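You operate a simulated robot arm through the tools that you are given. There is no shell and no other tool. Be economical: measure what you need, move in short steps, check, and stop when the job is done.

You run a simulated robot arm. Do the job below in one go: nothing can be reset, and whatever is moved stays where it is left.

Task
Take the black corner block on the top of the grey bench and put it away on the space beside the spares crate. Put the small gold collar in the spares crate. Take the carton marked "float" from the wooden table with the long grey block and put it on the bench above the drawer. Take the small black ring and put it on the bench behind the low brown carton. Take the green-banded motor and leave it on the white board. Take the teal filter and put it on the bench above the drawer. Fetch the orange sign and set it on the space beside the spares crate. Take the yellow clamp and put it on top of the white carton on the wooden board on the cage. The order is free. Set down upright: black corner block, carton, green-banded motor, teal filter.

Only the result counts: the job must be done as asked and must still hold three seconds after the hand-in. Knocking over, shifting, dropping, spilling or breaking anything else fails it.

Robot
A 5-joint arm with a two-finger parallel gripper on a trunk, on a base that drives. Base frame: it is fixed to the floor where the robot stands at the start and does not move with it; the origin is under the middle of the robot, x ahead of it, y to its left, z up; the surface under the hand at the start is at about z = 850. Readings come in mm, degrees, newtons and seconds.
It reaches about 1134 mm from its shoulder. Its first joint turns from -149.0 to 149.0 degrees. Places, roughly: bench above the drawer [8300, -4000, 700]; bench behind the low brown carton (29x15 cm) [8500, -4480, 700]; black corner block (16x16x17 cm) [600, 0, 900]; brown carton, closed carton, small carton [7000, -2000, 1000]; green-banded motor (16x16x17 cm) [8900, -3000, 800]; orange sign [7750, -5250, 750]; small black ring (6x6x2 cm) [7400, -2300, 900]; small gold collar (5x5x2 cm) [4500, -1800, 800]; space beside the spares crate [8800, -2800, 700]; spares crate [8600, -3300, 700]; teal filter [8250, -5000, 750]; white board (28x20x1 cm) [8700, -3800, 700]; white carton [1250, -11500, 750]; yellow clamp (7x6x2 cm) [4600, -12200, 900]. Payload 1.57 kg.
Tool frame: the origin (TCP) lies between the finger pads and is the grasp point; the fingertips stand 30 mm ahead of it; z points along the fingers, y is the line along which they close. The gripper opens to 110 mm. The fingers are 24 mm wide and 12 mm thick; the gripper's body (48 by 112 mm) begins 78 mm behind the TCP.
Orientation is told as [roll, pitch, yaw] about the base's x, y, z axes, in that order, counted from this pose: with the fingers straight down and closing along the base's y, the tool's x points along the base's -x, its y along +y and its z along -z.

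Tools
- The arm moves only by the tool step_arm. Its argument "plan" is a list of rows, each an object of numbers (a shift or turn left out is 0, a gripper value left out holds the last): "tx", "ty", "tz": the shift along the tool's x, y, z in mm; "rx", "ry", "rz": the turn, a rotation vector about the tool's x, y, z in degrees; "hand": the closure in counts, from 0 (fully open) to 255 (shut). In form: [{"tx": .., "ty": .., "tz": .., "rx": .., "ry": .., "rz": .., "hand": ..}, ...]. A call has 1 to 20 rows; each row shifts and turns the commanded pose from where the row before left it, along the tool's axes as they then stand. Each row takes 0.2 s and may step no farther than 50 mm and 8.6 degrees from the row before; otherwise, or with a gripper value out of range, the whole call is refused. A pose out of reach is approached as far as the arm can. The call stops where the force on the tool passes 40 N (or 10 N more than at its start, if that is more) or the arm is blocked; 0.2 s more then pass. Each finger travels about 153 mm/s and halts on what it meets, pressing with about 21 N; the grip force reading is that of the motor and also rises with nothing between the fingers. The clock runs only during rows and for 0.2 s after the last one: add rows that do not move to give the fingers time. The reply holds the time, the measured pose of the TCP, the force on the tool along the base axes, the opening and the grip force, in the units named above and with some noise, with the torque about the TCP (base axes, N m) and any sound that the robot's microphone picked up.
- Cameras (640 x 400 px; columns grow to the right, rows downward): "scene" is now at [28.6, 146.5, 1872.5]; the picture's right is [-0.29, -0.96, 0.00], its down [-0.76, 0.23, -0.61] and it looks along [0.58, -0.17, -0.80] (base axes); focal length 261 px, centre (320, 200). "wrist" rides on the gripper at [70, 16, -141] in the tool frame; the picture's right is [-0.23, 0.97, 0.00], its down [-0.86, -0.20, -0.48] and it looks along [-0.47, -0.11, 0.88] (tool axes); focal length 222 px, centre (320, 200). There is no depth. A picture from a camera that has moved, and an enlarged one, comes with that camera's place and axes in the base frame and with its lens. The place of the scene camera against the robot may be out by one fixed shift of up to 12 mm in any direction.
- snapshot(camera): a new picture of that camera. No time passes.
- move_column(by): slides the trunk up (or, below 0, down) by that many mm; the arm and the scene camera ride with it, the base frame stays. It gives what a move gives, with no picture.
- base_move(legs): drives the robot by 1 to 6 legs, each [ahead, turn to the left] in mm and degrees, along the robot's own axes; the way and the turn of a leg run together, so that a leg with both is an arc; at most 1500 mm and 180 degrees a leg. The arm and the cameras ride along, it lands a little off, and it stops where it bumps. It gives what a move gives.
- head_to(pan, tilt): turns the head with the scene camera to pan (to the left, within 155 degrees either way) and tilt (down, from -29 to 69), counted from straight ahead of the robot. It gives what a move gives.
- enlarge(camera, box): a new picture of the part [left, top, right, bottom] of that camera's present view, enlarged. No time passes.
- job_done(): hands the job in; it is judged then, once.

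Work in short steps. Places have to be worked out from the pictures, the camera data and where the tool is seen: move nearer, look again, correct. Check each grasp and each placing, and mend what went wrong. You have 483 turns and 236 pictures in all, those below and enlarged ones among them. Open the gripper and draw the arm clear of the work before you hand the job in, unless the task says otherwise; then end with one line.

The tools are called after "Emit:" by a JSON object that holds its "method" and its "body". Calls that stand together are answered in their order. step_arm: Moves the arm, as the interface text tells. Its arguments: {"type":"object","properties":{"plan":{"type":"array","items":{"type":"object","properties":{"tx":{"type":"number"},"ty":{"type":"number"},"tz":{"type":"number"},"rx":{"type":"number"},"ry":{"type":"number"},"rz":{"type":"number"},"hand":{"type":"number"}}}}},"required":["plan"]} The other tools are called the same way: move_column (by) slides the trunk up or down; base_move (legs) drives the base; head_to (pan, tilt) turns the head that bears the scene camera; snapshot (camera) takes a picture; enlarge (camera, box) takes an enlarged picture of a part of a camera's view; job_done () hands the job in.

At the start:

```text
time: 0.0
eef_pos: [675.2, 97.7, 1168.1]
orientation: [0.0, 0.0, -0.4]
ft_force: [-0.3, 0.2, 0.3]
moment: [-0.01, -0.02, -0.01]
opening: 110.2
grasp_force: 0.1
trunk travel left (down, up): [-901.0, 69.0]
robot x, y, heading: [1.9, 4.9, -0.1]
head pan, tilt: [-16.8, 52.7]
```

scene: 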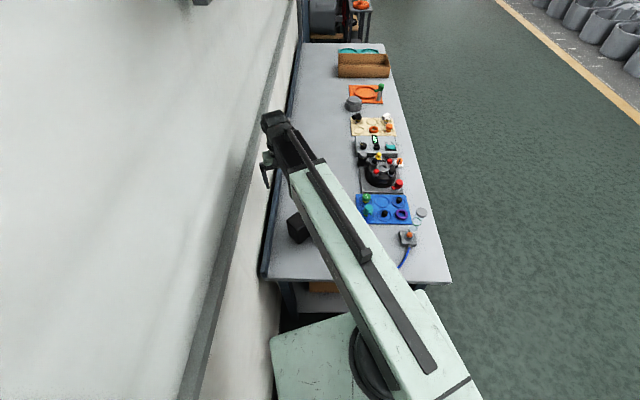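
wrist: 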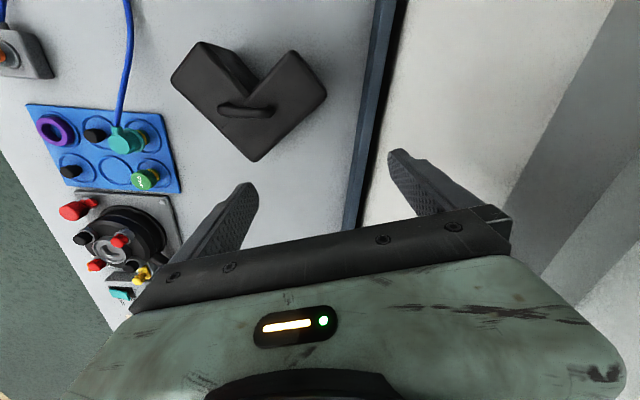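

I'll look around first to see the free floor, before touching the block.

Emit:
{"method": "head_to", "body": {"pan": -35, "tilt": 10}}

```text
time: 1.1
eef_pos: [676.3, 97.6, 1167.1]
orientation: [0.0, 0.0, -0.4]
ft_force: [0.1, 0.2, -0.2]
moment: [0.0, -0.01, 0.0]
opening: 110.0
grasp_force: 0.0
trunk travel left (down, up): [-901.0, 69.0]
robot x, y, heading: [1.6, 5.9, 0.1]
head pan, tilt: [-35.0, 10.0]
```

Take a picture of this direction.

Emit:
{"method": "snapshot", "body": {"camera": "scene"}}

Emit:
{"method": "enlarge", "body": {"camera": "wrist", "box": [140, 20, 360, 180]}}

```text
233 pictures are left
camera scene: at [33.6, 114.7, 1937.8], right [-0.57, -0.82, 0.0], down [-0.14, 0.1, -0.98], along [0.81, -0.56, -0.17], focal length 261 px, centre (320, 200)
```

scene: 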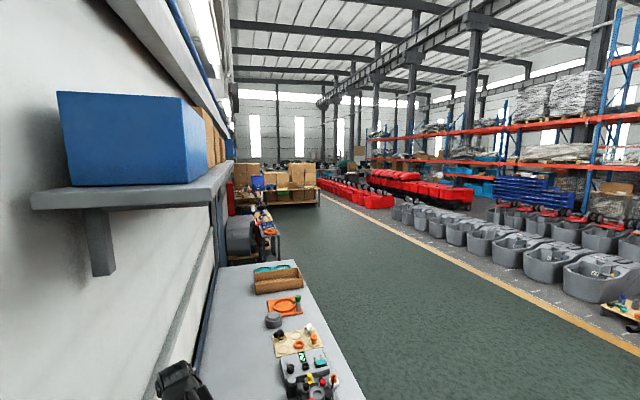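

```text
2.50 times, centred on (250, 100) of wrist
camera zoom: at [606.4, 114.4, 1309.7], right [0.23, 0.97, 0.0], down [0.85, -0.21, 0.48], along [0.47, -0.11, -0.88], focal length 555 px, centre (495, 450)
```

zoom: 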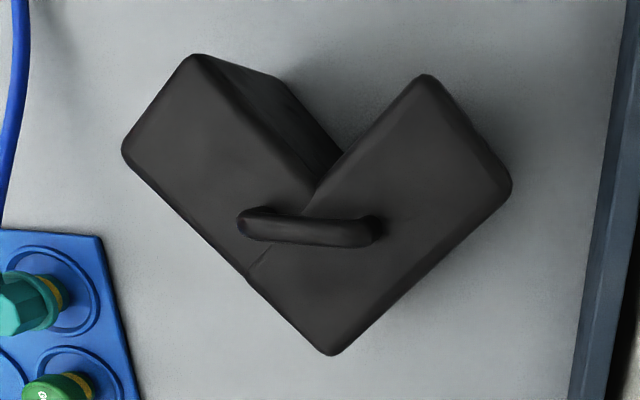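

The block's handle is about at (621, 17), running along ~72° from x. I move above it, and spin the tool so that the fingers close across the handle, then look again.

Emit:
{"method": "step_arm", "body": {"plan": [{"tx": 28, "ty": -40}, {"tx": 27, "ty": -41}, {"rz": -8}, {"rz": -8}, {"rz": -8}, {"rz": -8}, {"rz": -8}, {"rz": -8}, {"rz": -8}, {"rz": -8}, {"rz": -8}, {}]}}

Emit:
{"method": "snapshot", "body": {"camera": "wrist"}}

```text
time: 3.7
eef_pos: [620.1, 17.3, 1167.9]
orientation: [0.0, 0.1, 71.7]
ft_force: [0.2, 0.3, -0.1]
moment: [-0.03, -0.01, -0.01]
opening: 109.9
grasp_force: 0.0
trunk travel left (down, up): [-901.0, 69.0]
robot x, y, heading: [3.4, 8.6, 0.1]
head pan, tilt: [-35.0, 10.0]
```

```text
231 pictures are left
camera wrist: at [583.0, -43.9, 1309.7], right [-0.85, 0.52, 0.0], down [0.46, 0.75, 0.48], along [0.25, 0.41, -0.88], focal length 222 px, centre (320, 200)
```

wrist: 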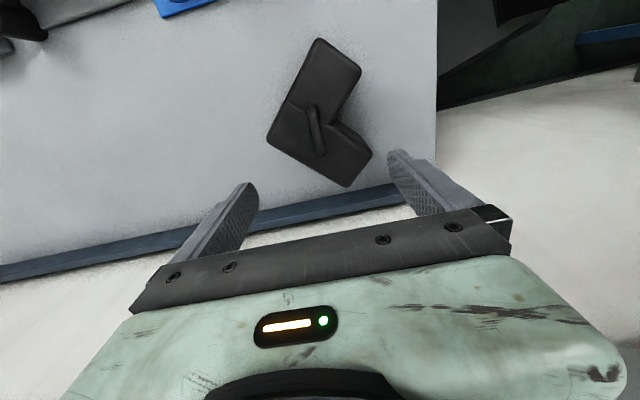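

Triangulating, the handle lies at about (622, 7, 984). I centre and lower to z≈1065.

Emit:
{"method": "step_arm", "body": {"plan": [{"tx": 9, "ty": -5, "tz": 35}, {"tz": 35}, {"tz": 33}, {}]}}

Emit:
{"method": "enlarge", "body": {"camera": "wrist", "box": [200, 60, 440, 210]}}

```text
time: 4.7
eef_pos: [621.9, 11.0, 1167.4]
orientation: [0.0, 0.1, 71.6]
ft_force: [0.6, 0.5, -0.1]
moment: [0.0, 0.02, 0.01]
opening: 110.0
grasp_force: 0.0
out of reach, approached as far as the arm can: row 1, 2, 3
trunk travel left (down, up): [-901.0, 69.0]
robot x, y, heading: [0.4, 6.7, 0.2]
head pan, tilt: [-35.0, 10.0]
```

```text
2.67 times, centred on (320, 135) of wrist
camera zoom: at [584.1, -50.9, 1309.7], right [-0.85, 0.52, 0.0], down [0.46, 0.75, 0.48], along [0.25, 0.41, -0.88], focal length 592 px, centre (320, 373)
```

zoom: 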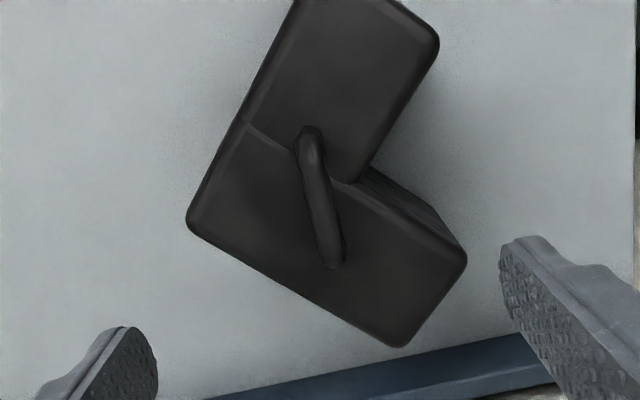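

Lowering the arm is out of reach so close, so I lower the trunk by 100 mm instead.

Emit:
{"method": "move_column", "body": {"by": -100}}

Emit:
{"method": "enlarge", "body": {"camera": "wrist", "box": [200, 60, 440, 210]}}

```text
time: 6.0
eef_pos: [620.9, 11.1, 1068.8]
orientation: [0.0, 0.1, 71.7]
ft_force: [0.3, 0.6, -0.3]
moment: [0.02, 0.01, -0.06]
opening: 110.0
grasp_force: 0.1
trunk travel left (down, up): [-801.0, 169.0]
robot x, y, heading: [1.6, 5.0, -0.0]
head pan, tilt: [-35.0, 10.0]
```

```text
2.67 times, centred on (320, 135) of wrist
camera zoom: at [584.1, -50.9, 1209.8], right [-0.85, 0.52, 0.0], down [0.46, 0.75, 0.48], along [0.25, 0.41, -0.88], focal length 592 px, centre (320, 373)
```

zoom: 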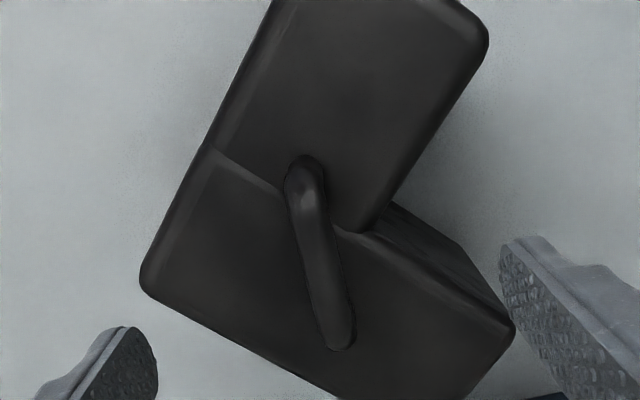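

The TCP is centred over the handle. I partly close the fingers and lower the trunk until the tips straddle the handle.

Emit:
{"method": "step_arm", "body": {"plan": [{"hand": 110}, {"hand": 110}, {"hand": 110}]}}

Emit:
{"method": "move_column", "body": {"by": -65}}

Emit:
{"method": "snapshot", "body": {"camera": "wrist"}}

```text
time: 6.8
eef_pos: [622.1, 11.3, 1068.7]
orientation: [0.0, 0.0, 71.6]
ft_force: [0.4, 0.3, 0.0]
moment: [-0.03, -0.01, 0.0]
opening: 62.5
grasp_force: 0.0
trunk travel left (down, up): [-801.0, 169.0]
robot x, y, heading: [1.3, 2.9, 0.1]
head pan, tilt: [-35.0, 10.0]
```

```text
time: 7.9
eef_pos: [620.2, 11.3, 1003.8]
orientation: [-0.2, -0.2, 71.6]
ft_force: [4.0, 2.5, 33.7]
moment: [-0.3, -1.23, -0.07]
opening: 64.9
grasp_force: 1.5
trunk travel left (down, up): [-736.0, 234.0]
robot x, y, heading: [2.9, 7.5, 0.0]
head pan, tilt: [-35.0, 10.0]
```

```text
228 pictures are left
camera wrist: at [582.6, -50.5, 1146.3], right [-0.85, 0.52, 0.0], down [0.46, 0.75, 0.48], along [0.25, 0.41, -0.88], focal length 222 px, centre (320, 200)
```

wrist: 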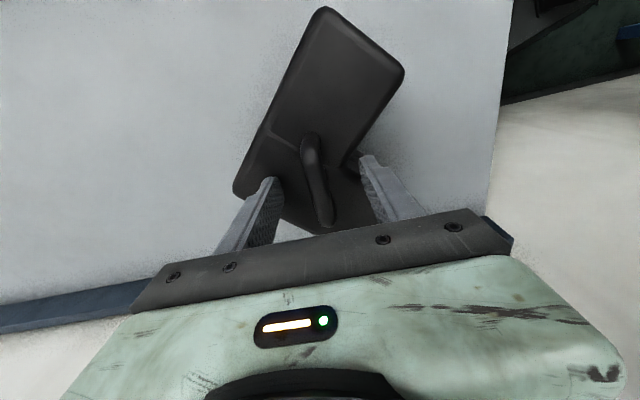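

The tips touch the block's top (z≈973). I raise slightly and close on the handle.

Emit:
{"method": "move_column", "body": {"by": 4}}

Emit:
{"method": "step_arm", "body": {"plan": [{"hand": 255}, {"hand": 255}, {"hand": 255}, {"hand": 255}]}}

Emit:
{"method": "snapshot", "body": {"camera": "wrist"}}

```text
time: 8.4
eef_pos: [620.8, 10.5, 1006.9]
orientation: [0.0, 0.1, 71.6]
ft_force: [0.1, -0.7, 0.7]
moment: [0.03, 0.0, -0.01]
opening: 62.3
grasp_force: 0.0
trunk travel left (down, up): [-740.0, 230.0]
robot x, y, heading: [1.0, 7.1, -0.1]
head pan, tilt: [-35.0, 10.0]
```

```text
time: 9.4
eef_pos: [620.7, 10.8, 1007.4]
orientation: [0.1, 0.0, 71.6]
ft_force: [0.0, 0.5, 0.2]
moment: [-0.04, 0.05, -0.03]
opening: 13.8
grasp_force: 21.3
trunk travel left (down, up): [-740.0, 230.0]
robot x, y, heading: [3.5, 0.8, 0.6]
head pan, tilt: [-35.0, 10.0]
```

```text
227 pictures are left
camera wrist: at [584.3, -50.8, 1148.6], right [-0.85, 0.52, 0.0], down [0.46, 0.75, 0.48], along [0.25, 0.41, -0.88], focal length 222 px, centre (320, 200)
```

wrist: 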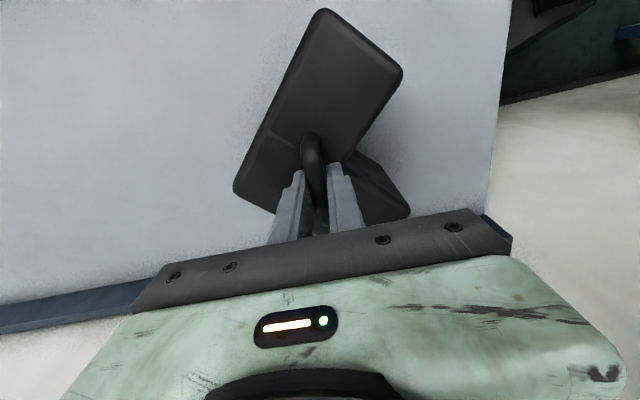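

The handle is gripped (13.8 mm). I lift a little and read the force.

Emit:
{"method": "move_column", "body": {"by": 20}}

Emit:
{"method": "move_column", "body": {"by": 200}}

Emit:
{"method": "snapshot", "body": {"camera": "wrist"}}

```text
time: 10.1
eef_pos: [620.9, 12.5, 1027.2]
orientation: [0.0, 0.0, 71.6]
ft_force: [-0.4, 0.0, -2.9]
moment: [0.01, 0.01, 0.0]
opening: 13.6
grasp_force: 20.8
trunk travel left (down, up): [-760.0, 210.0]
robot x, y, heading: [4.2, 4.7, 0.4]
head pan, tilt: [-35.0, 10.0]
```

```text
time: 12.2
eef_pos: [622.1, 10.4, 1227.0]
orientation: [0.0, 0.0, 71.5]
ft_force: [-0.1, 0.4, -2.8]
moment: [0.01, 0.0, 0.0]
opening: 13.6
grasp_force: 20.9
trunk travel left (down, up): [-960.0, 10.0]
robot x, y, heading: [0.4, 4.1, 0.3]
head pan, tilt: [-35.0, 10.0]
```

```text
226 pictures are left
camera wrist: at [584.4, -50.8, 1368.5], right [-0.85, 0.52, 0.0], down [0.46, 0.75, 0.48], along [0.25, 0.41, -0.88], focal length 222 px, centre (320, 200)
```

wrist: 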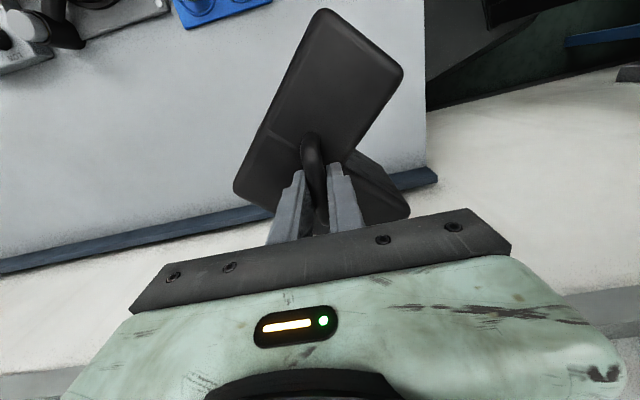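

Block held (0.29 kg). Before driving I look to the right and back for free floor.

Emit:
{"method": "head_to", "body": {"pan": -110, "tilt": 25}}

Emit:
{"method": "snapshot", "body": {"camera": "scene"}}

Emit:
{"method": "head_to", "body": {"pan": 155, "tilt": 35}}

Emit:
{"method": "snapshot", "body": {"camera": "scene"}}

```text
time: 13.7
eef_pos: [622.9, 11.1, 1227.2]
orientation: [0.1, -0.1, 71.6]
ft_force: [0.1, -0.4, -3.3]
moment: [0.02, 0.01, 0.03]
opening: 13.6
grasp_force: 21.2
trunk travel left (down, up): [-960.0, 10.0]
robot x, y, heading: [2.5, 4.2, 0.2]
head pan, tilt: [-110.0, 25.0]
```

```text
225 pictures are left
camera scene: at [-73.7, 81.2, 1972.6], right [-0.94, 0.34, 0.0], down [0.14, 0.4, -0.91], along [-0.31, -0.85, -0.42], focal length 261 px, centre (320, 200)
```

scene: 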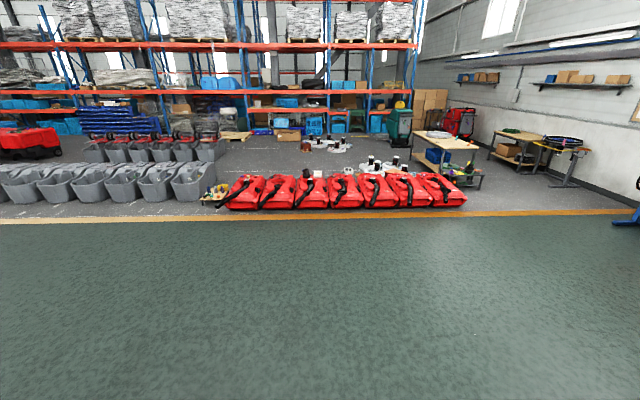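

```text
time: 17.4
eef_pos: [621.3, 10.3, 1227.3]
orientation: [0.0, 0.1, 71.5]
ft_force: [-0.3, -0.1, -2.6]
moment: [0.01, -0.02, -0.01]
opening: 13.5
grasp_force: 20.7
trunk travel left (down, up): [-960.0, 10.0]
robot x, y, heading: [3.0, 7.0, 0.0]
head pan, tilt: [154.7, 35.0]
```

```text
224 pictures are left
camera scene: at [-122.0, 205.4, 1956.8], right [0.43, 0.9, 0.0], down [0.52, -0.24, -0.82], along [-0.74, 0.35, -0.57], focal length 261 px, centre (320, 200)
```

scene: 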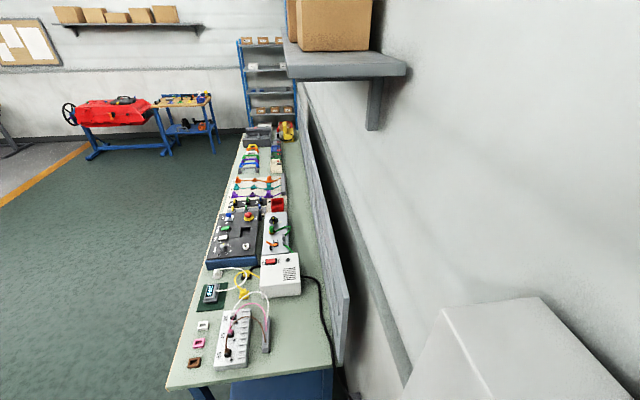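

Free lane lies to the right: the bench runs at about -17.8°. I back off slightly, turn right and drive out to the aisle.

Emit:
{"method": "base_move", "body": {"legs": [[-120, 0], [0, -107.8], [1300, 0], [0, 90]]}}

Emit:
{"method": "head_to", "body": {"pan": 0, "tilt": 12}}

Emit:
{"method": "snapshot", "body": {"camera": "scene"}}

```text
time: 33.2
eef_pos: [50.0, -1431.8, 1227.6]
orientation: [0.0, 0.0, 52.8]
ft_force: [-0.2, 0.2, -3.6]
moment: [-0.1, 0.05, -0.01]
opening: 13.3
grasp_force: 21.2
trunk travel left (down, up): [-960.0, 10.0]
robot x, y, heading: [-542.2, -1246.9, -19.2]
head pan, tilt: [154.7, 35.0]
```

```text
time: 35.6
eef_pos: [52.3, -1431.2, 1226.2]
orientation: [0.1, 0.0, 52.6]
ft_force: [0.1, 0.6, -2.8]
moment: [-0.07, 0.06, -0.04]
opening: 13.5
grasp_force: 21.5
trunk travel left (down, up): [-960.0, 10.0]
robot x, y, heading: [-545.1, -1250.8, -18.9]
head pan, tilt: [0.0, 12.0]
```

```text
223 pictures are left
camera scene: at [-438.1, -1113.0, 1993.6], right [-0.33, -0.94, 0.0], down [-0.2, 0.07, -0.98], along [0.92, -0.32, -0.21], focal length 261 px, centre (320, 200)
```

scene: 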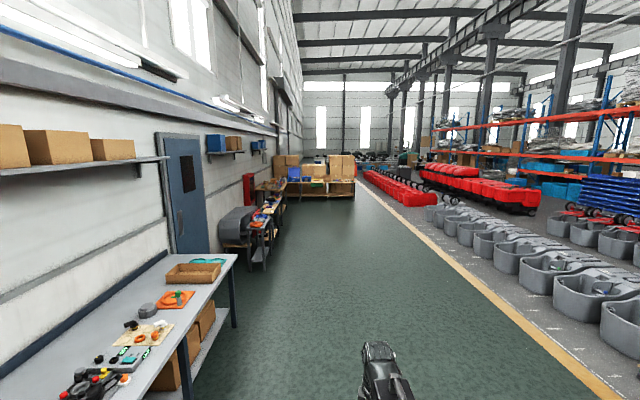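

The lane is clear. Drive about 6.8 m ahead and look again.

Emit:
{"method": "base_move", "body": {"legs": [[1400, 1], [1400, 0], [1400, 0], [1400, 0], [1200, 0]]}}

Emit:
{"method": "head_to", "body": {"pan": 0, "tilt": 22}}

Emit:
{"method": "snapshot", "body": {"camera": "scene"}}

```text
time: 68.1
eef_pos: [6563.8, -3503.5, 1226.3]
orientation: [0.0, -0.1, 54.6]
ft_force: [0.2, 0.1, -3.4]
moment: [-0.09, 0.07, 0.01]
opening: 13.4
grasp_force: 20.9
trunk travel left (down, up): [-960.0, 10.0]
robot x, y, heading: [5964.5, -3341.9, -17.2]
head pan, tilt: [0.0, 12.0]
```

```text
time: 68.8
eef_pos: [6563.0, -3502.5, 1227.7]
orientation: [0.0, -0.1, 54.5]
ft_force: [0.5, 0.0, -3.2]
moment: [-0.09, 0.08, 0.02]
opening: 13.5
grasp_force: 21.0
trunk travel left (down, up): [-960.0, 10.0]
robot x, y, heading: [5960.4, -3338.6, -17.1]
head pan, tilt: [0.0, 22.0]
```

```text
222 pictures are left
camera scene: at [6060.7, -3200.2, 1977.4], right [-0.29, -0.96, 0.0], down [-0.36, 0.11, -0.93], along [0.89, -0.27, -0.37], focal length 261 px, centre (320, 200)
```

scene: 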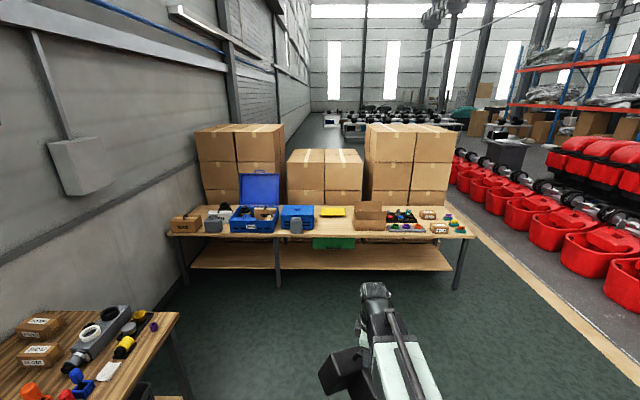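

Both the wooden table (left) and the far bench are in view. I enlarge the far bench and the near table.

Emit:
{"method": "enlarge", "body": {"camera": "scene", "box": [160, 160, 320, 260]}}

Emit:
{"method": "enlarge", "body": {"camera": "scene", "box": [320, 160, 480, 260]}}

Emit:
{"method": "enlarge", "body": {"camera": "scene", "box": [0, 290, 176, 400]}}

```text
4.00 times, centred on (240, 210) of scene
camera zoom: at [6060.7, -3200.2, 1977.4], right [-0.29, -0.96, 0.0], down [-0.36, 0.11, -0.93], along [0.89, -0.27, -0.37], focal length 1045 px, centre (640, 160)
```

zoom: 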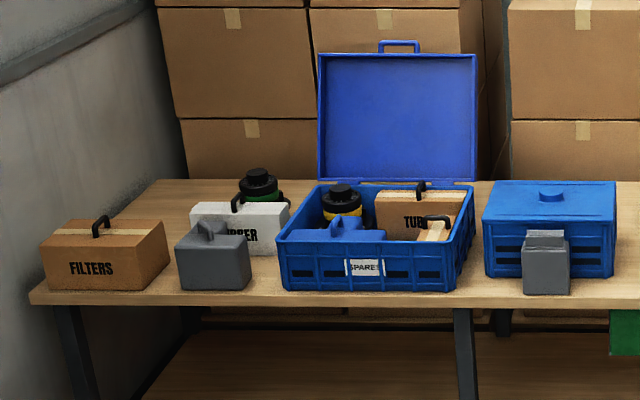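

```text
4.00 times, centred on (400, 210) of scene
camera zoom: at [6060.7, -3200.2, 1977.4], right [-0.29, -0.96, 0.0], down [-0.36, 0.11, -0.93], along [0.89, -0.27, -0.37], focal length 1045 px, centre (0, 160)
```

zoom: 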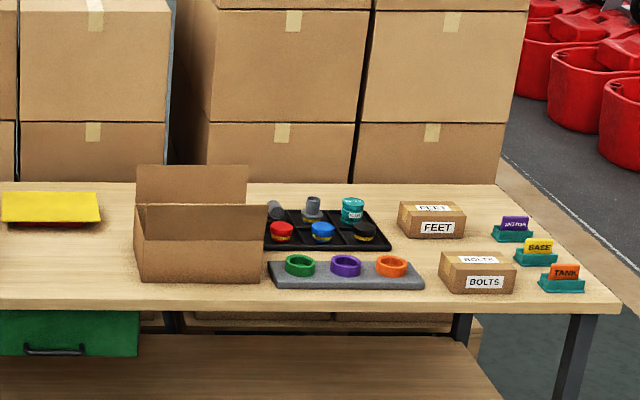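

```text
3.64 times, centred on (88, 345) of scene
camera zoom: at [6060.7, -3200.2, 1977.4], right [-0.29, -0.96, 0.0], down [-0.36, 0.11, -0.93], along [0.89, -0.27, -0.37], focal length 950 px, centre (1164, -327)
```

zoom: 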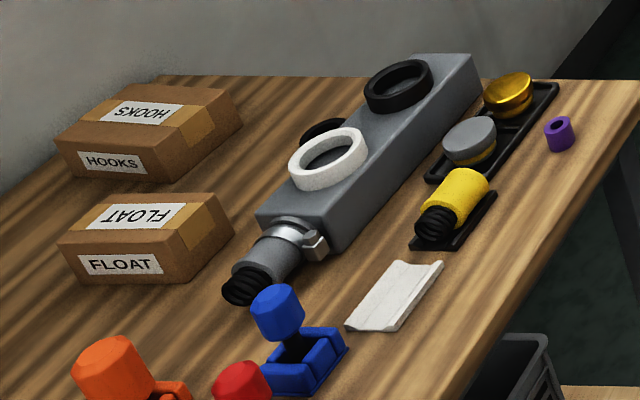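

The layout is clear: spares crate (blue, open lid), the green-banded motor behind the white carton, signs at the right end. I drive to the lane before the bench and turn left, so the robot can slide into the gap between the wooden table and the bench.

Emit:
{"method": "base_move", "body": {"legs": [[1300, 0], [420, 0], [0, 89.4]]}}

Emit:
{"method": "head_to", "body": {"pan": 0, "tilt": 35}}

Emit:
{"method": "snapshot", "body": {"camera": "scene"}}

```text
time: 81.4
eef_pos: [7785.7, -3248.9, 1227.0]
orientation: [0.1, 0.0, 143.9]
ft_force: [0.0, 0.2, -3.6]
moment: [-0.03, -0.06, 0.01]
opening: 13.2
grasp_force: 20.8
trunk travel left (down, up): [-960.0, 10.0]
robot x, y, heading: [7637.0, -3852.6, 71.7]
head pan, tilt: [0.0, 22.0]
```

```text
time: 82.1
eef_pos: [7786.9, -3249.6, 1226.0]
orientation: [0.1, -0.1, 143.9]
ft_force: [1.0, 0.2, -3.2]
moment: [-0.04, -0.07, -0.01]
opening: 13.5
grasp_force: 20.5
trunk travel left (down, up): [-960.0, 10.0]
robot x, y, heading: [7635.3, -3851.6, 71.9]
head pan, tilt: [0.0, 35.0]
```

```text
218 pictures are left
camera scene: at [7489.4, -3765.6, 1956.9], right [0.95, -0.31, 0.0], down [-0.18, -0.54, -0.82], along [0.26, 0.78, -0.57], focal length 261 px, centre (320, 200)
```

scene: 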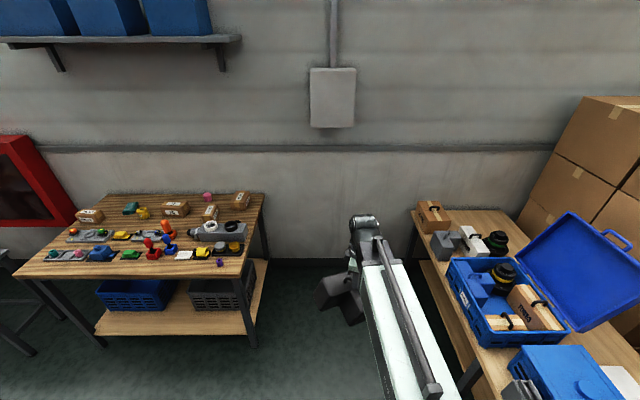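

I enlarge the left part of the bench to find the free space beside the crate.

Emit:
{"method": "enlarge", "body": {"camera": "scene", "box": [400, 180, 592, 300]}}

Emit:
{"method": "enlarge", "body": {"camera": "scene", "box": [480, 300, 640, 400]}}

Emit:
{"method": "enlarge", "body": {"camera": "scene", "box": [30, 175, 270, 325]}}

```text
3.33 times, centred on (496, 240) of scene
camera zoom: at [7489.4, -3765.6, 1956.9], right [0.95, -0.31, 0.0], down [-0.18, -0.54, -0.82], along [0.26, 0.78, -0.57], focal length 871 px, centre (-267, 67)
```

zoom: 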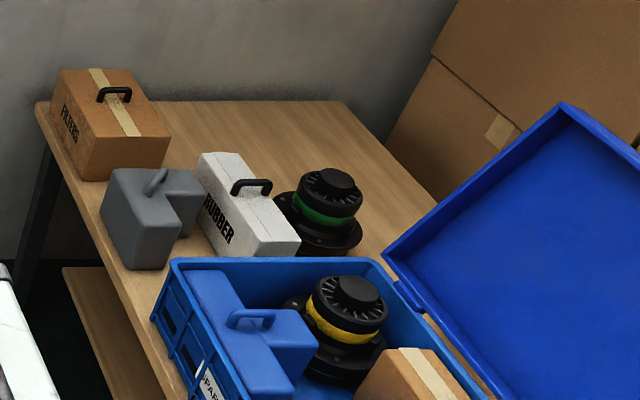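

```text
4.00 times, centred on (560, 350) of scene
camera zoom: at [7489.4, -3765.6, 1956.9], right [0.95, -0.31, 0.0], down [-0.18, -0.54, -0.82], along [0.26, 0.78, -0.57], focal length 1045 px, centre (-640, -400)
```

zoom: 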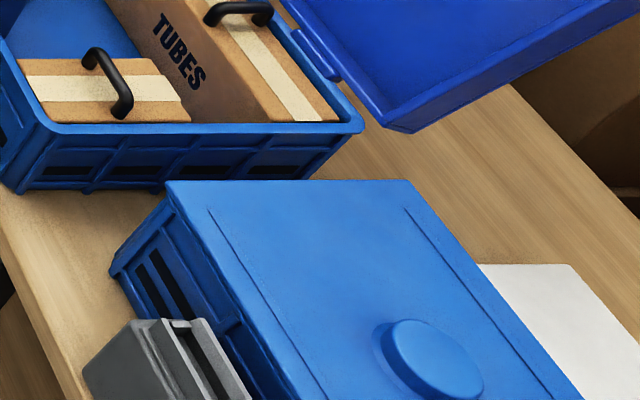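

```text
2.67 times, centred on (150, 250) of scene
camera zoom: at [7489.4, -3765.6, 1956.9], right [0.95, -0.31, 0.0], down [-0.18, -0.54, -0.82], along [0.26, 0.78, -0.57], focal length 696 px, centre (773, 67)
```

zoom: 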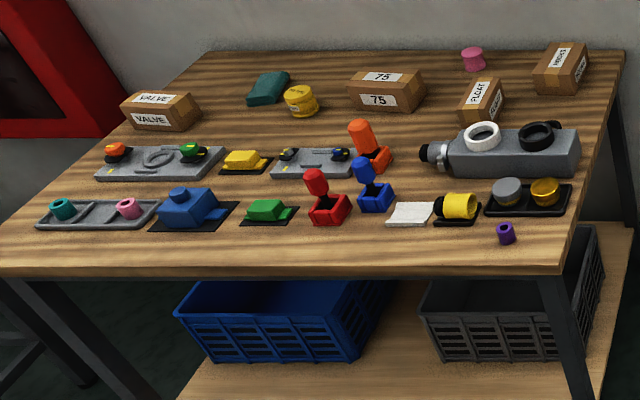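

The free area is behind the FILTERS carton, left of the RUBBER carton; bench top about z=680. I swing the arm to the robot's right (toward the bench) along an arc, keeping height.

Emit:
{"method": "step_arm", "body": {"plan": [{"tx": 45.8, "ty": -16.5}, {"tx": 47, "ty": -12.9}, {"tx": 47.8, "ty": -9.2}, {"tx": 48.4, "ty": -5.4}, {"tx": 48.7, "ty": -1.6}, {"tx": 48.6, "ty": 2.3}, {"tx": 48.3, "ty": 6.1}, {"tx": 47.7, "ty": 9.8}, {"tx": 46.8, "ty": 13.5}, {"tx": 45.6, "ty": 17.2}, {"tx": 44.1, "ty": 20.7}, {"tx": 42.3, "ty": 24.1}, {"tx": 40.3, "ty": 27.3}, {"tx": 38, "ty": 30.4}, {"tx": 35.5, "ty": 33.3}, {"tx": 32.8, "ty": 36}, {"tx": 29.9, "ty": 38.5}, {"tx": 26.8, "ty": 40.7}, {"tx": 23.5, "ty": 42.7}, {"tx": 20.1, "ty": 44.4}]}}

```text
time: 86.3
eef_pos: [8235.4, -4002.3, 1226.0]
orientation: [0.0, 0.0, 143.9]
ft_force: [0.2, 0.3, -3.8]
moment: [-0.05, -0.07, -0.01]
opening: 13.7
grasp_force: 21.3
trunk travel left (down, up): [-960.0, 10.0]
robot x, y, heading: [7636.8, -3854.0, 71.7]
head pan, tilt: [0.0, 35.0]
```

Arm now points over the bench, high. Drive into the gap, 1200 mm.

Emit:
{"method": "base_move", "body": {"legs": [[700, 0.4], [500, 0]]}}

Emit:
{"method": "head_to", "body": {"pan": -90, "tilt": 45}}

Emit:
{"method": "snapshot", "body": {"camera": "scene"}}

Emit:
{"method": "snapshot", "body": {"camera": "wrist"}}

```text
time: 92.7
eef_pos: [8609.2, -2856.7, 1226.5]
orientation: [0.0, -0.1, 144.1]
ft_force: [-1.1, 0.2, -3.3]
moment: [-0.09, -0.09, 0.0]
opening: 13.5
grasp_force: 21.4
trunk travel left (down, up): [-960.0, 10.0]
robot x, y, heading: [8006.8, -2712.7, 72.1]
head pan, tilt: [0.0, 35.0]
```

```text
time: 94.4
eef_pos: [8608.2, -2856.7, 1227.1]
orientation: [0.0, -0.1, 144.0]
ft_force: [0.0, -0.7, -3.5]
moment: [-0.06, -0.08, -0.01]
opening: 13.3
grasp_force: 20.7
trunk travel left (down, up): [-960.0, 10.0]
robot x, y, heading: [8009.6, -2711.2, 72.0]
head pan, tilt: [-90.0, 45.0]
```

```text
214 pictures are left
camera scene: at [7910.6, -2733.9, 1942.0], right [-0.31, -0.95, 0.0], down [-0.67, 0.22, -0.71], along [0.67, -0.22, -0.71], focal length 261 px, centre (320, 200)
```

scene: 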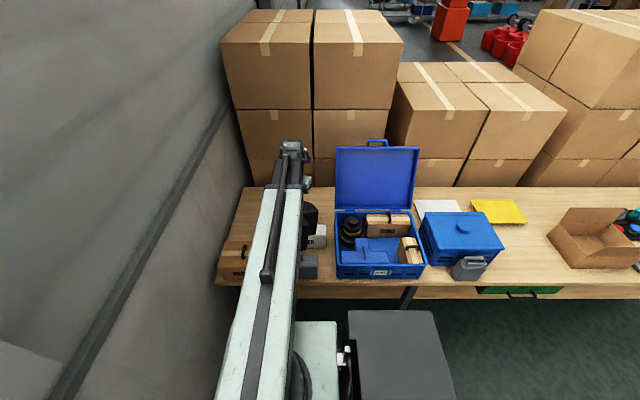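

```text
213 pictures are left
camera wrist: at [8655.7, -2912.3, 1368.6], right [-0.76, -0.66, 0.0], down [-0.58, 0.66, 0.48], along [-0.31, 0.36, -0.88], focal length 222 px, centre (320, 200)
```

wrist: 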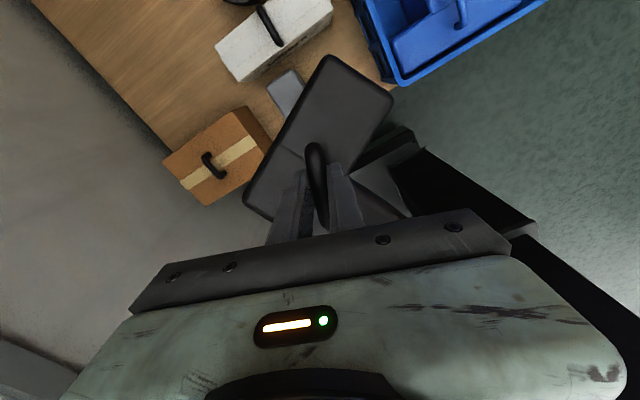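

Position is good. I spin the block to align with the bench and move it over the free area behind FILTERS.

Emit:
{"method": "step_arm", "body": {"plan": [{"rz": 6.7}, {"rz": 6.7}, {"rz": 6.7}, {"rz": 6.7}, {"tx": -3.5, "ty": -47.5}, {"tx": -3.5, "ty": -47.5}, {"tx": -3.5, "ty": -47.5}, {"tx": -3.5, "ty": -47.5}, {"tx": -3.5, "ty": -47.5}, {"tx": -3.5, "ty": -47.5}, {"tx": -3.5, "ty": -47.5}, {"tx": -3.5, "ty": -47.5}, {"tx": -3.5, "ty": -47.5}, {}]}}

Emit:
{"method": "snapshot", "body": {"camera": "wrist"}}

Emit:
{"method": "snapshot", "body": {"camera": "scene"}}

```text
time: 97.4
eef_pos: [8919.6, -2639.9, 1227.2]
orientation: [-0.2, 0.1, 117.3]
ft_force: [-1.4, 0.5, -4.2]
moment: [-0.1, 0.0, -0.02]
opening: 13.0
grasp_force: 21.2
out of reach, approached as far as the arm can: row 12, 13
trunk travel left (down, up): [-960.0, 10.0]
robot x, y, heading: [8007.6, -2712.1, 72.3]
head pan, tilt: [-90.0, 45.0]
```

```text
212 pictures are left
camera wrist: at [8937.0, -2709.6, 1368.7], right [-0.97, -0.24, 0.0], down [-0.22, 0.85, 0.48], along [-0.11, 0.46, -0.88], focal length 222 px, centre (320, 200)
```

wrist: 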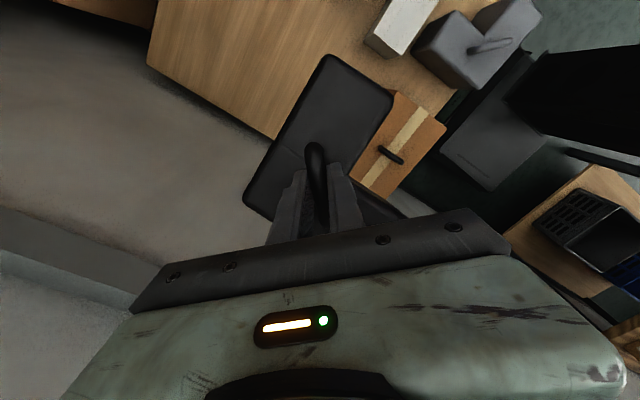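

```text
211 pictures are left
camera scene: at [7910.5, -2733.4, 1942.0], right [-0.31, -0.95, 0.0], down [-0.67, 0.22, -0.71], along [0.67, -0.22, -0.71], focal length 261 px, centre (320, 200)
```

scene: 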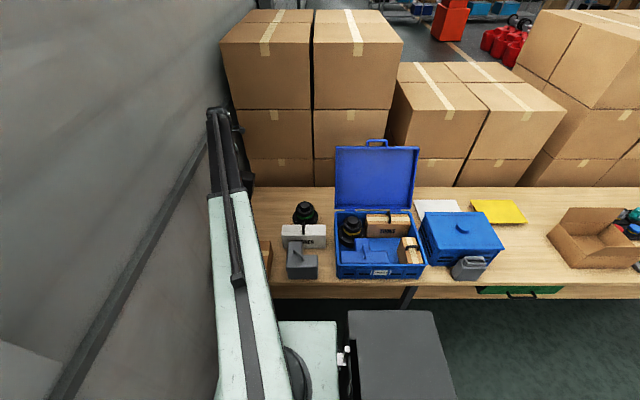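

Reach ends about 40 mm short. I retract the arm, and shift the base ~90 mm nearer the bench with a small jog.

Emit:
{"method": "step_arm", "body": {"plan": [{"ty": 47.5}, {"ty": 47.5}, {"ty": 47.5}, {"ty": 47.5}, {"ty": 47.5}, {"ty": 47.5}]}}

Emit:
{"method": "base_move", "body": {"legs": [[0, 10], [-500, 0], [0, -10], [540, 0]]}}

```text
time: 98.8
eef_pos: [8665.1, -2772.0, 1227.2]
orientation: [0.0, 0.0, 117.3]
ft_force: [-0.3, -0.7, -3.6]
moment: [-0.09, -0.07, 0.01]
opening: 13.5
grasp_force: 20.9
trunk travel left (down, up): [-960.0, 10.0]
robot x, y, heading: [8006.6, -2708.1, 72.3]
head pan, tilt: [-90.0, 45.0]
```

```text
time: 105.8
eef_pos: [8764.6, -2747.3, 1227.3]
orientation: [-0.1, 0.0, 117.7]
ft_force: [-0.1, 0.7, -3.4]
moment: [-0.09, -0.06, 0.03]
opening: 13.3
grasp_force: 21.7
trunk travel left (down, up): [-960.0, 10.0]
robot x, y, heading: [8099.9, -2691.3, 72.2]
head pan, tilt: [-90.0, 45.0]
```

Now move over the target, (8974, -2633).

Emit:
{"method": "step_arm", "body": {"plan": [{"ty": -47.6}, {"ty": -47.6}, {"ty": -47.6}, {"ty": -47.6}, {"ty": -47.6}, {}]}}

Emit:
{"method": "move_column", "body": {"by": -230}}

Emit:
{"method": "snapshot", "body": {"camera": "scene"}}

Emit:
{"method": "snapshot", "body": {"camera": "wrist"}}

```text
time: 107.2
eef_pos: [8973.9, -2637.7, 1226.8]
orientation: [0.1, 0.0, 117.6]
ft_force: [-0.4, 1.0, -2.7]
moment: [-0.1, -0.06, -0.02]
opening: 13.4
grasp_force: 21.5
trunk travel left (down, up): [-960.0, 10.0]
robot x, y, heading: [8096.7, -2689.9, 72.3]
head pan, tilt: [-90.0, 45.0]
```

```text
time: 109.6
eef_pos: [8974.6, -2637.8, 997.1]
orientation: [0.0, 0.0, 117.7]
ft_force: [0.8, -1.5, -3.5]
moment: [-0.09, -0.09, 0.01]
opening: 13.4
grasp_force: 20.6
trunk travel left (down, up): [-730.0, 240.0]
robot x, y, heading: [8101.6, -2695.2, 72.1]
head pan, tilt: [-90.0, 45.0]
```

```text
210 pictures are left
camera scene: at [8003.2, -2715.2, 1712.0], right [-0.31, -0.95, 0.0], down [-0.67, 0.22, -0.71], along [0.67, -0.22, -0.71], focal length 261 px, centre (320, 200)
```

scene: 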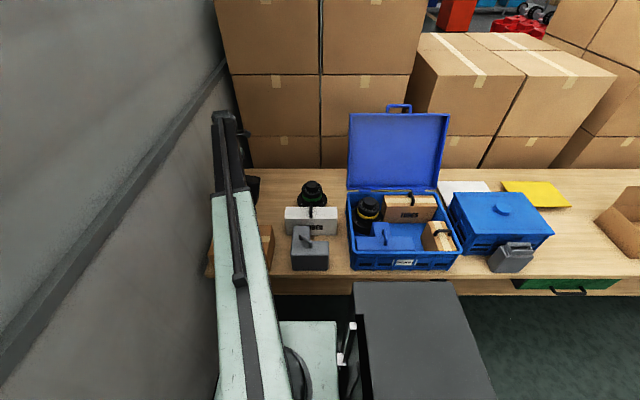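

```text
209 pictures are left
camera wrist: at [8992.7, -2708.2, 1138.6], right [-0.97, -0.25, 0.0], down [-0.22, 0.85, 0.48], along [-0.12, 0.46, -0.88], focal length 222 px, centre (320, 200)
```

wrist: 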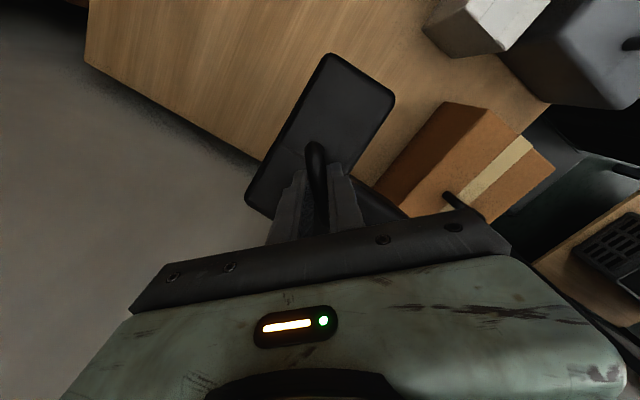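

Enlarge to check clearance to the FILTERS carton.

Emit:
{"method": "enlarge", "body": {"camera": "wrist", "box": [320, 60, 580, 240]}}

```text
2.22 times, centred on (450, 150) of wrist
camera zoom: at [8992.7, -2708.2, 1138.6], right [-0.97, -0.25, 0.0], down [-0.22, 0.85, 0.48], along [-0.12, 0.46, -0.88], focal length 494 px, centre (31, 311)
```

zoom: 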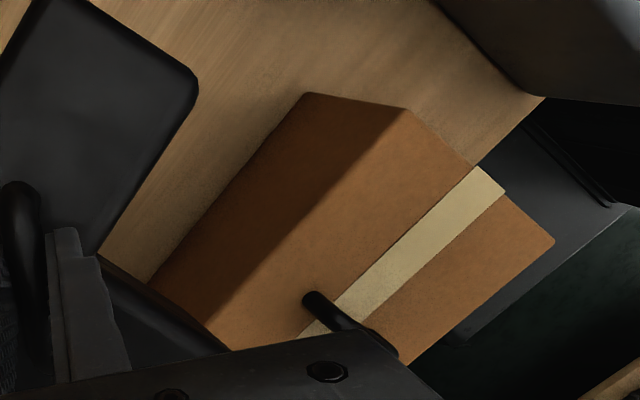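

There's a 70 mm gap to FILTERS. I shift 35 mm toward the bench front and lower.

Emit:
{"method": "step_arm", "body": {"plan": [{"tx": -25, "ty": 24}, {}]}}

Emit:
{"method": "move_column", "body": {"by": -130}}

```text
time: 110.2
eef_pos: [8940.3, -2627.6, 996.7]
orientation: [0.0, 0.1, 117.7]
ft_force: [-0.1, -0.7, -3.0]
moment: [-0.08, -0.04, -0.02]
opening: 13.4
grasp_force: 21.1
trunk travel left (down, up): [-730.0, 240.0]
robot x, y, heading: [8098.7, -2690.3, 72.1]
head pan, tilt: [-90.0, 45.0]
```

```text
time: 111.8
eef_pos: [8940.4, -2627.7, 867.7]
orientation: [-0.1, -0.1, 117.9]
ft_force: [-0.1, 2.2, -0.2]
moment: [-0.1, -0.06, -0.04]
opening: 13.6
grasp_force: 21.1
trunk travel left (down, up): [-600.0, 370.0]
robot x, y, heading: [8097.7, -2694.0, 72.3]
head pan, tilt: [-90.0, 45.0]
```

Weight just came off: contact at TCP z≈868. I lower 3 mm more and check.

Emit:
{"method": "move_column", "body": {"by": -3}}

Emit:
{"method": "snapshot", "body": {"camera": "wrist"}}

```text
time: 112.3
eef_pos: [8939.0, -2626.3, 865.9]
orientation: [-0.2, 0.0, 117.7]
ft_force: [1.7, 8.1, 18.9]
moment: [-0.25, 0.0, -0.07]
opening: 13.7
grasp_force: 21.4
trunk travel left (down, up): [-597.0, 373.0]
robot x, y, heading: [8095.8, -2692.0, 72.3]
head pan, tilt: [-90.0, 45.0]
```

```text
207 pictures are left
camera wrist: at [8957.3, -2696.5, 1007.1], right [-0.97, -0.25, 0.0], down [-0.22, 0.85, 0.48], along [-0.12, 0.46, -0.88], focal length 222 px, centre (320, 200)
```

wrist: 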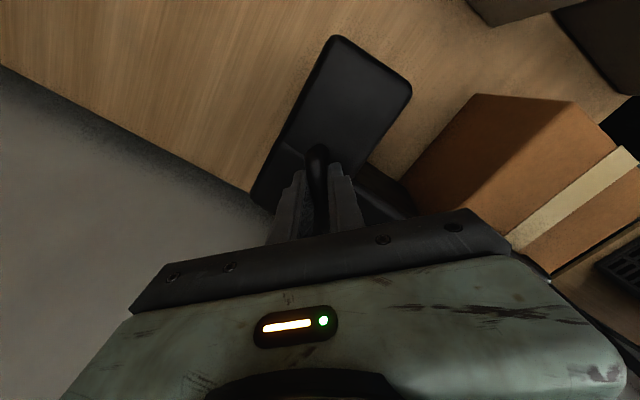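

Seated. Open the fingers, then raise.

Emit:
{"method": "step_arm", "body": {"plan": [{"hand": 140}, {"hand": 140}, {"hand": 140}]}}

Emit:
{"method": "move_column", "body": {"by": 200}}

Emit:
{"method": "snapshot", "body": {"camera": "wrist"}}

```text
time: 113.1
eef_pos: [8939.0, -2627.8, 864.9]
orientation: [0.0, -0.1, 117.7]
ft_force: [-1.4, 0.4, -0.2]
moment: [0.03, -0.07, 0.01]
opening: 50.8
grasp_force: 0.1
trunk travel left (down, up): [-597.0, 373.0]
robot x, y, heading: [8100.1, -2693.7, 72.0]
head pan, tilt: [-90.0, 45.0]
```

```text
time: 115.3
eef_pos: [8941.1, -2627.9, 1064.4]
orientation: [0.1, -0.1, 117.7]
ft_force: [0.5, 0.1, 0.8]
moment: [-0.03, 0.0, 0.0]
opening: 49.9
grasp_force: 0.1
trunk travel left (down, up): [-797.0, 173.0]
robot x, y, heading: [8100.0, -2693.0, 72.0]
head pan, tilt: [-90.0, 45.0]
```

```text
206 pictures are left
camera wrist: at [8958.7, -2697.6, 1205.7], right [-0.97, -0.25, 0.0], down [-0.22, 0.85, 0.48], along [-0.12, 0.46, -0.88], focal length 222 px, centre (320, 200)
```

wrist: 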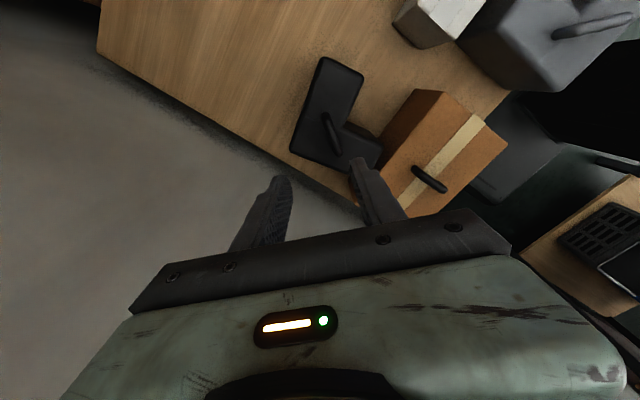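

The corner block stands upright. Next, the green-banded motor: raise and move above it (about (8899,-2960)).

Emit:
{"method": "move_column", "body": {"by": 120}}

Emit:
{"method": "step_arm", "body": {"plan": [{"tx": 39, "ty": 27, "hand": 0}, {"tx": 39, "ty": 27}, {"tx": 39, "ty": 27}, {"tx": 39, "ty": 27}, {"tx": 39, "ty": 27}, {"tx": 39, "ty": 27}, {"tx": 39, "ty": 27}, {}]}}

Emit:
{"method": "snapshot", "body": {"camera": "wrist"}}

Emit:
{"method": "enlarge", "body": {"camera": "scene", "box": [200, 130, 440, 280]}}

```text
time: 116.8
eef_pos: [8941.1, -2628.3, 1184.3]
orientation: [0.0, 0.1, 117.7]
ft_force: [-0.3, -0.9, -0.4]
moment: [0.01, 0.0, -0.01]
opening: 49.5
grasp_force: 0.0
trunk travel left (down, up): [-917.0, 53.0]
robot x, y, heading: [8103.0, -2688.5, 72.2]
head pan, tilt: [-90.0, 45.0]
```

```text
time: 118.6
eef_pos: [8899.9, -2958.6, 1183.9]
orientation: [0.0, 0.0, 117.8]
ft_force: [0.8, 0.1, 0.1]
moment: [0.02, -0.02, -0.01]
opening: 110.0
grasp_force: 0.0
trunk travel left (down, up): [-917.0, 53.0]
robot x, y, heading: [8100.2, -2686.9, 72.2]
head pan, tilt: [-90.0, 45.0]
```

```text
205 pictures are left
camera wrist: at [8918.2, -3027.4, 1325.7], right [-0.97, -0.25, 0.0], down [-0.22, 0.85, 0.48], along [-0.12, 0.46, -0.88], focal length 222 px, centre (320, 200)
```

wrist: 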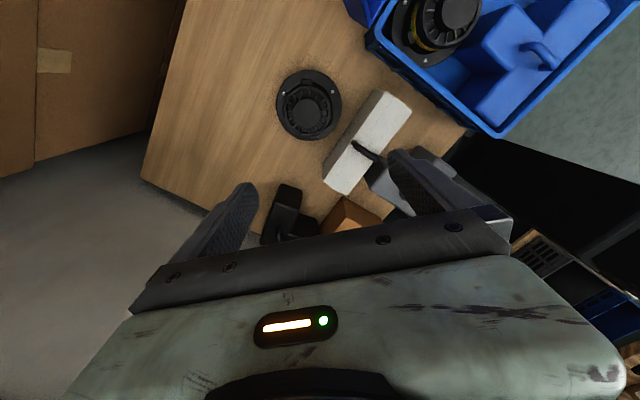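

```text
2.67 times, centred on (320, 205) of scene
camera zoom: at [8002.9, -2715.2, 1899.0], right [-0.31, -0.95, 0.0], down [-0.67, 0.22, -0.71], along [0.67, -0.22, -0.71], focal length 696 px, centre (320, 187)
```

zoom: 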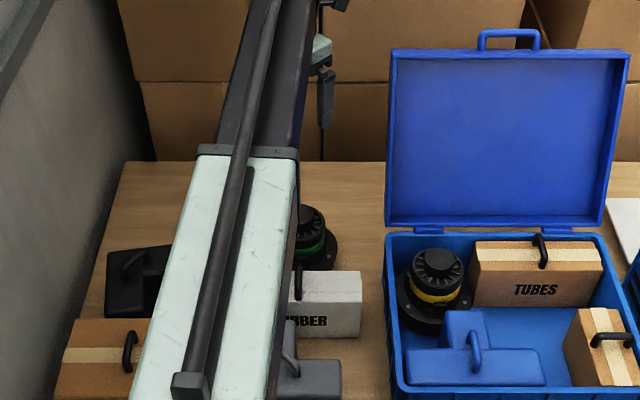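

Motor centre is near (8931,-2973). I enlarge to measure its parts for the grip.

Emit:
{"method": "enlarge", "body": {"camera": "wrist", "box": [250, 55, 362, 155]}}

```text
4.00 times, centred on (306, 105) of wrist
camera zoom: at [8918.2, -3027.4, 1325.7], right [-0.97, -0.25, 0.0], down [-0.22, 0.85, 0.48], along [-0.12, 0.46, -0.88], focal length 888 px, centre (376, 580)
```

zoom: 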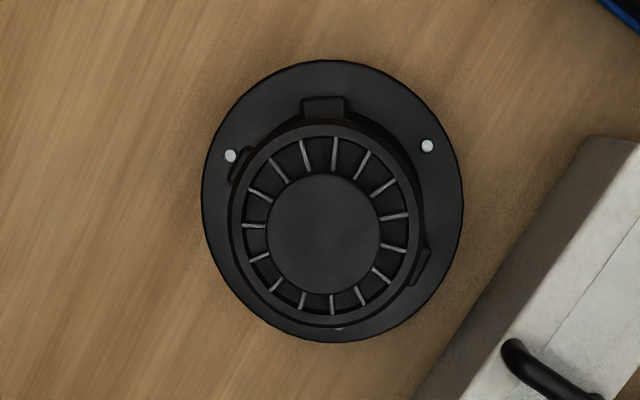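

The top knob is ~57 mm wide at z≈855. I centre on (8929,-2963), lower and look.

Emit:
{"method": "step_arm", "body": {"plan": [{"tx": 17.4, "ty": -23.6, "hand": 30}, {}]}}

Emit:
{"method": "move_column", "body": {"by": -280}}

Emit:
{"method": "snapshot", "body": {"camera": "wrist"}}

```text
time: 119.2
eef_pos: [8929.6, -2960.1, 1183.6]
orientation: [0.0, -0.1, 117.8]
ft_force: [0.0, -0.3, -0.1]
moment: [-0.04, -0.01, -0.03]
opening: 96.9
grasp_force: 0.1
trunk travel left (down, up): [-917.0, 53.0]
robot x, y, heading: [8096.8, -2690.7, 71.9]
head pan, tilt: [-90.0, 45.0]
```

```text
time: 122.0
eef_pos: [8929.5, -2961.8, 905.6]
orientation: [0.0, 0.0, 117.7]
ft_force: [-0.3, 0.9, -1.0]
moment: [-0.01, 0.01, 0.0]
opening: 97.0
grasp_force: 0.0
trunk travel left (down, up): [-637.0, 333.0]
robot x, y, heading: [8105.0, -2691.6, 72.1]
head pan, tilt: [-90.0, 45.0]
```

```text
202 pictures are left
camera wrist: at [8947.4, -3031.3, 1045.8], right [-0.97, -0.25, 0.0], down [-0.22, 0.85, 0.48], along [-0.12, 0.46, -0.88], focal length 222 px, centre (320, 200)
```

wrist: 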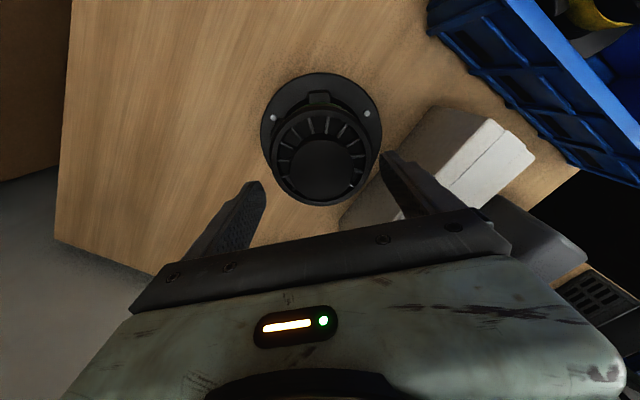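

Centred on the knob. Narrow the fingers to ~75 mm and go down until the tips near the cap.

Emit:
{"method": "step_arm", "body": {"plan": [{"tx": 2, "ty": 1, "hand": 85}, {}, {"tz": 15}, {"tz": 10}, {"tz": 5}, {"tz": 5}, {"tz": 5}, {"tz": 5}]}}

Emit:
{"method": "snapshot", "body": {"camera": "wrist"}}

```text
time: 123.8
eef_pos: [8929.4, -2964.2, 903.4]
orientation: [0.0, -0.1, 117.7]
ft_force: [0.4, 0.1, 0.0]
moment: [-0.01, -0.01, -0.01]
opening: 73.6
grasp_force: 0.1
out of reach, approached as far as the arm can: row 3, 4, 5, 6, 7, 8
trunk travel left (down, up): [-637.0, 333.0]
robot x, y, heading: [8102.0, -2687.0, 72.1]
head pan, tilt: [-90.0, 45.0]
```

```text
201 pictures are left
camera wrist: at [8947.6, -3033.6, 1045.7], right [-0.97, -0.25, 0.0], down [-0.22, 0.85, 0.48], along [-0.12, 0.46, -0.88], focal length 222 px, centre (320, 200)
```

wrist: 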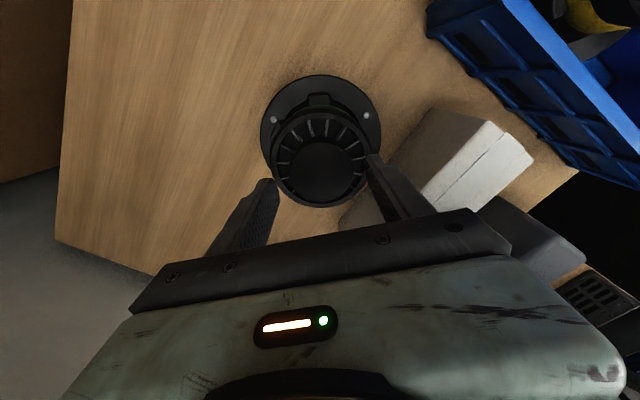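

The arm is at its lowest against the trunk, so I use the trunk for lowering.

Emit:
{"method": "move_column", "body": {"by": -32}}

Emit:
{"method": "move_column", "body": {"by": -5}}

Emit:
{"method": "snapshot", "body": {"camera": "wrist"}}

```text
time: 124.6
eef_pos: [8930.0, -2963.5, 871.8]
orientation: [0.0, -0.1, 117.7]
ft_force: [0.1, -0.3, -0.3]
moment: [0.0, 0.0, -0.01]
opening: 73.3
grasp_force: 0.0
trunk travel left (down, up): [-605.0, 365.0]
robot x, y, heading: [8099.3, -2692.7, 72.5]
head pan, tilt: [-90.0, 45.0]
```

```text
time: 125.2
eef_pos: [8928.1, -2964.8, 870.0]
orientation: [0.0, 0.2, 117.9]
ft_force: [-0.2, 0.8, 27.2]
moment: [0.12, 0.46, -0.08]
opening: 70.2
grasp_force: 0.1
trunk travel left (down, up): [-601.0, 369.0]
robot x, y, heading: [8103.4, -2689.9, 72.3]
head pan, tilt: [-90.0, 45.0]
stopped: the force on the tool passed its limit at 41 N (the readings are from after the stop); the commanded pose is now the measured one
```

```text
200 pictures are left
camera wrist: at [8945.8, -3033.8, 1011.9], right [-0.97, -0.25, 0.0], down [-0.22, 0.85, 0.48], along [-0.12, 0.46, -0.88], focal length 222 px, centre (320, 200)
```

wrist: 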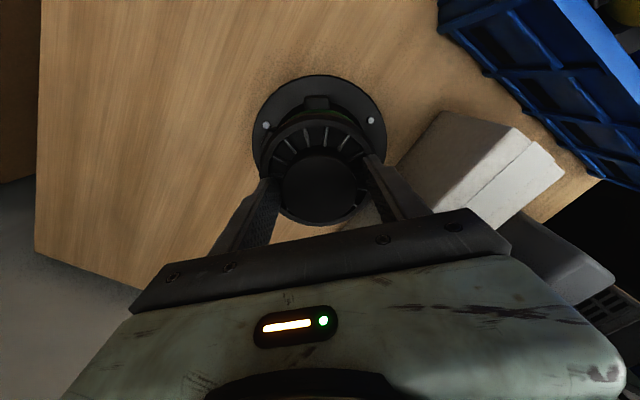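

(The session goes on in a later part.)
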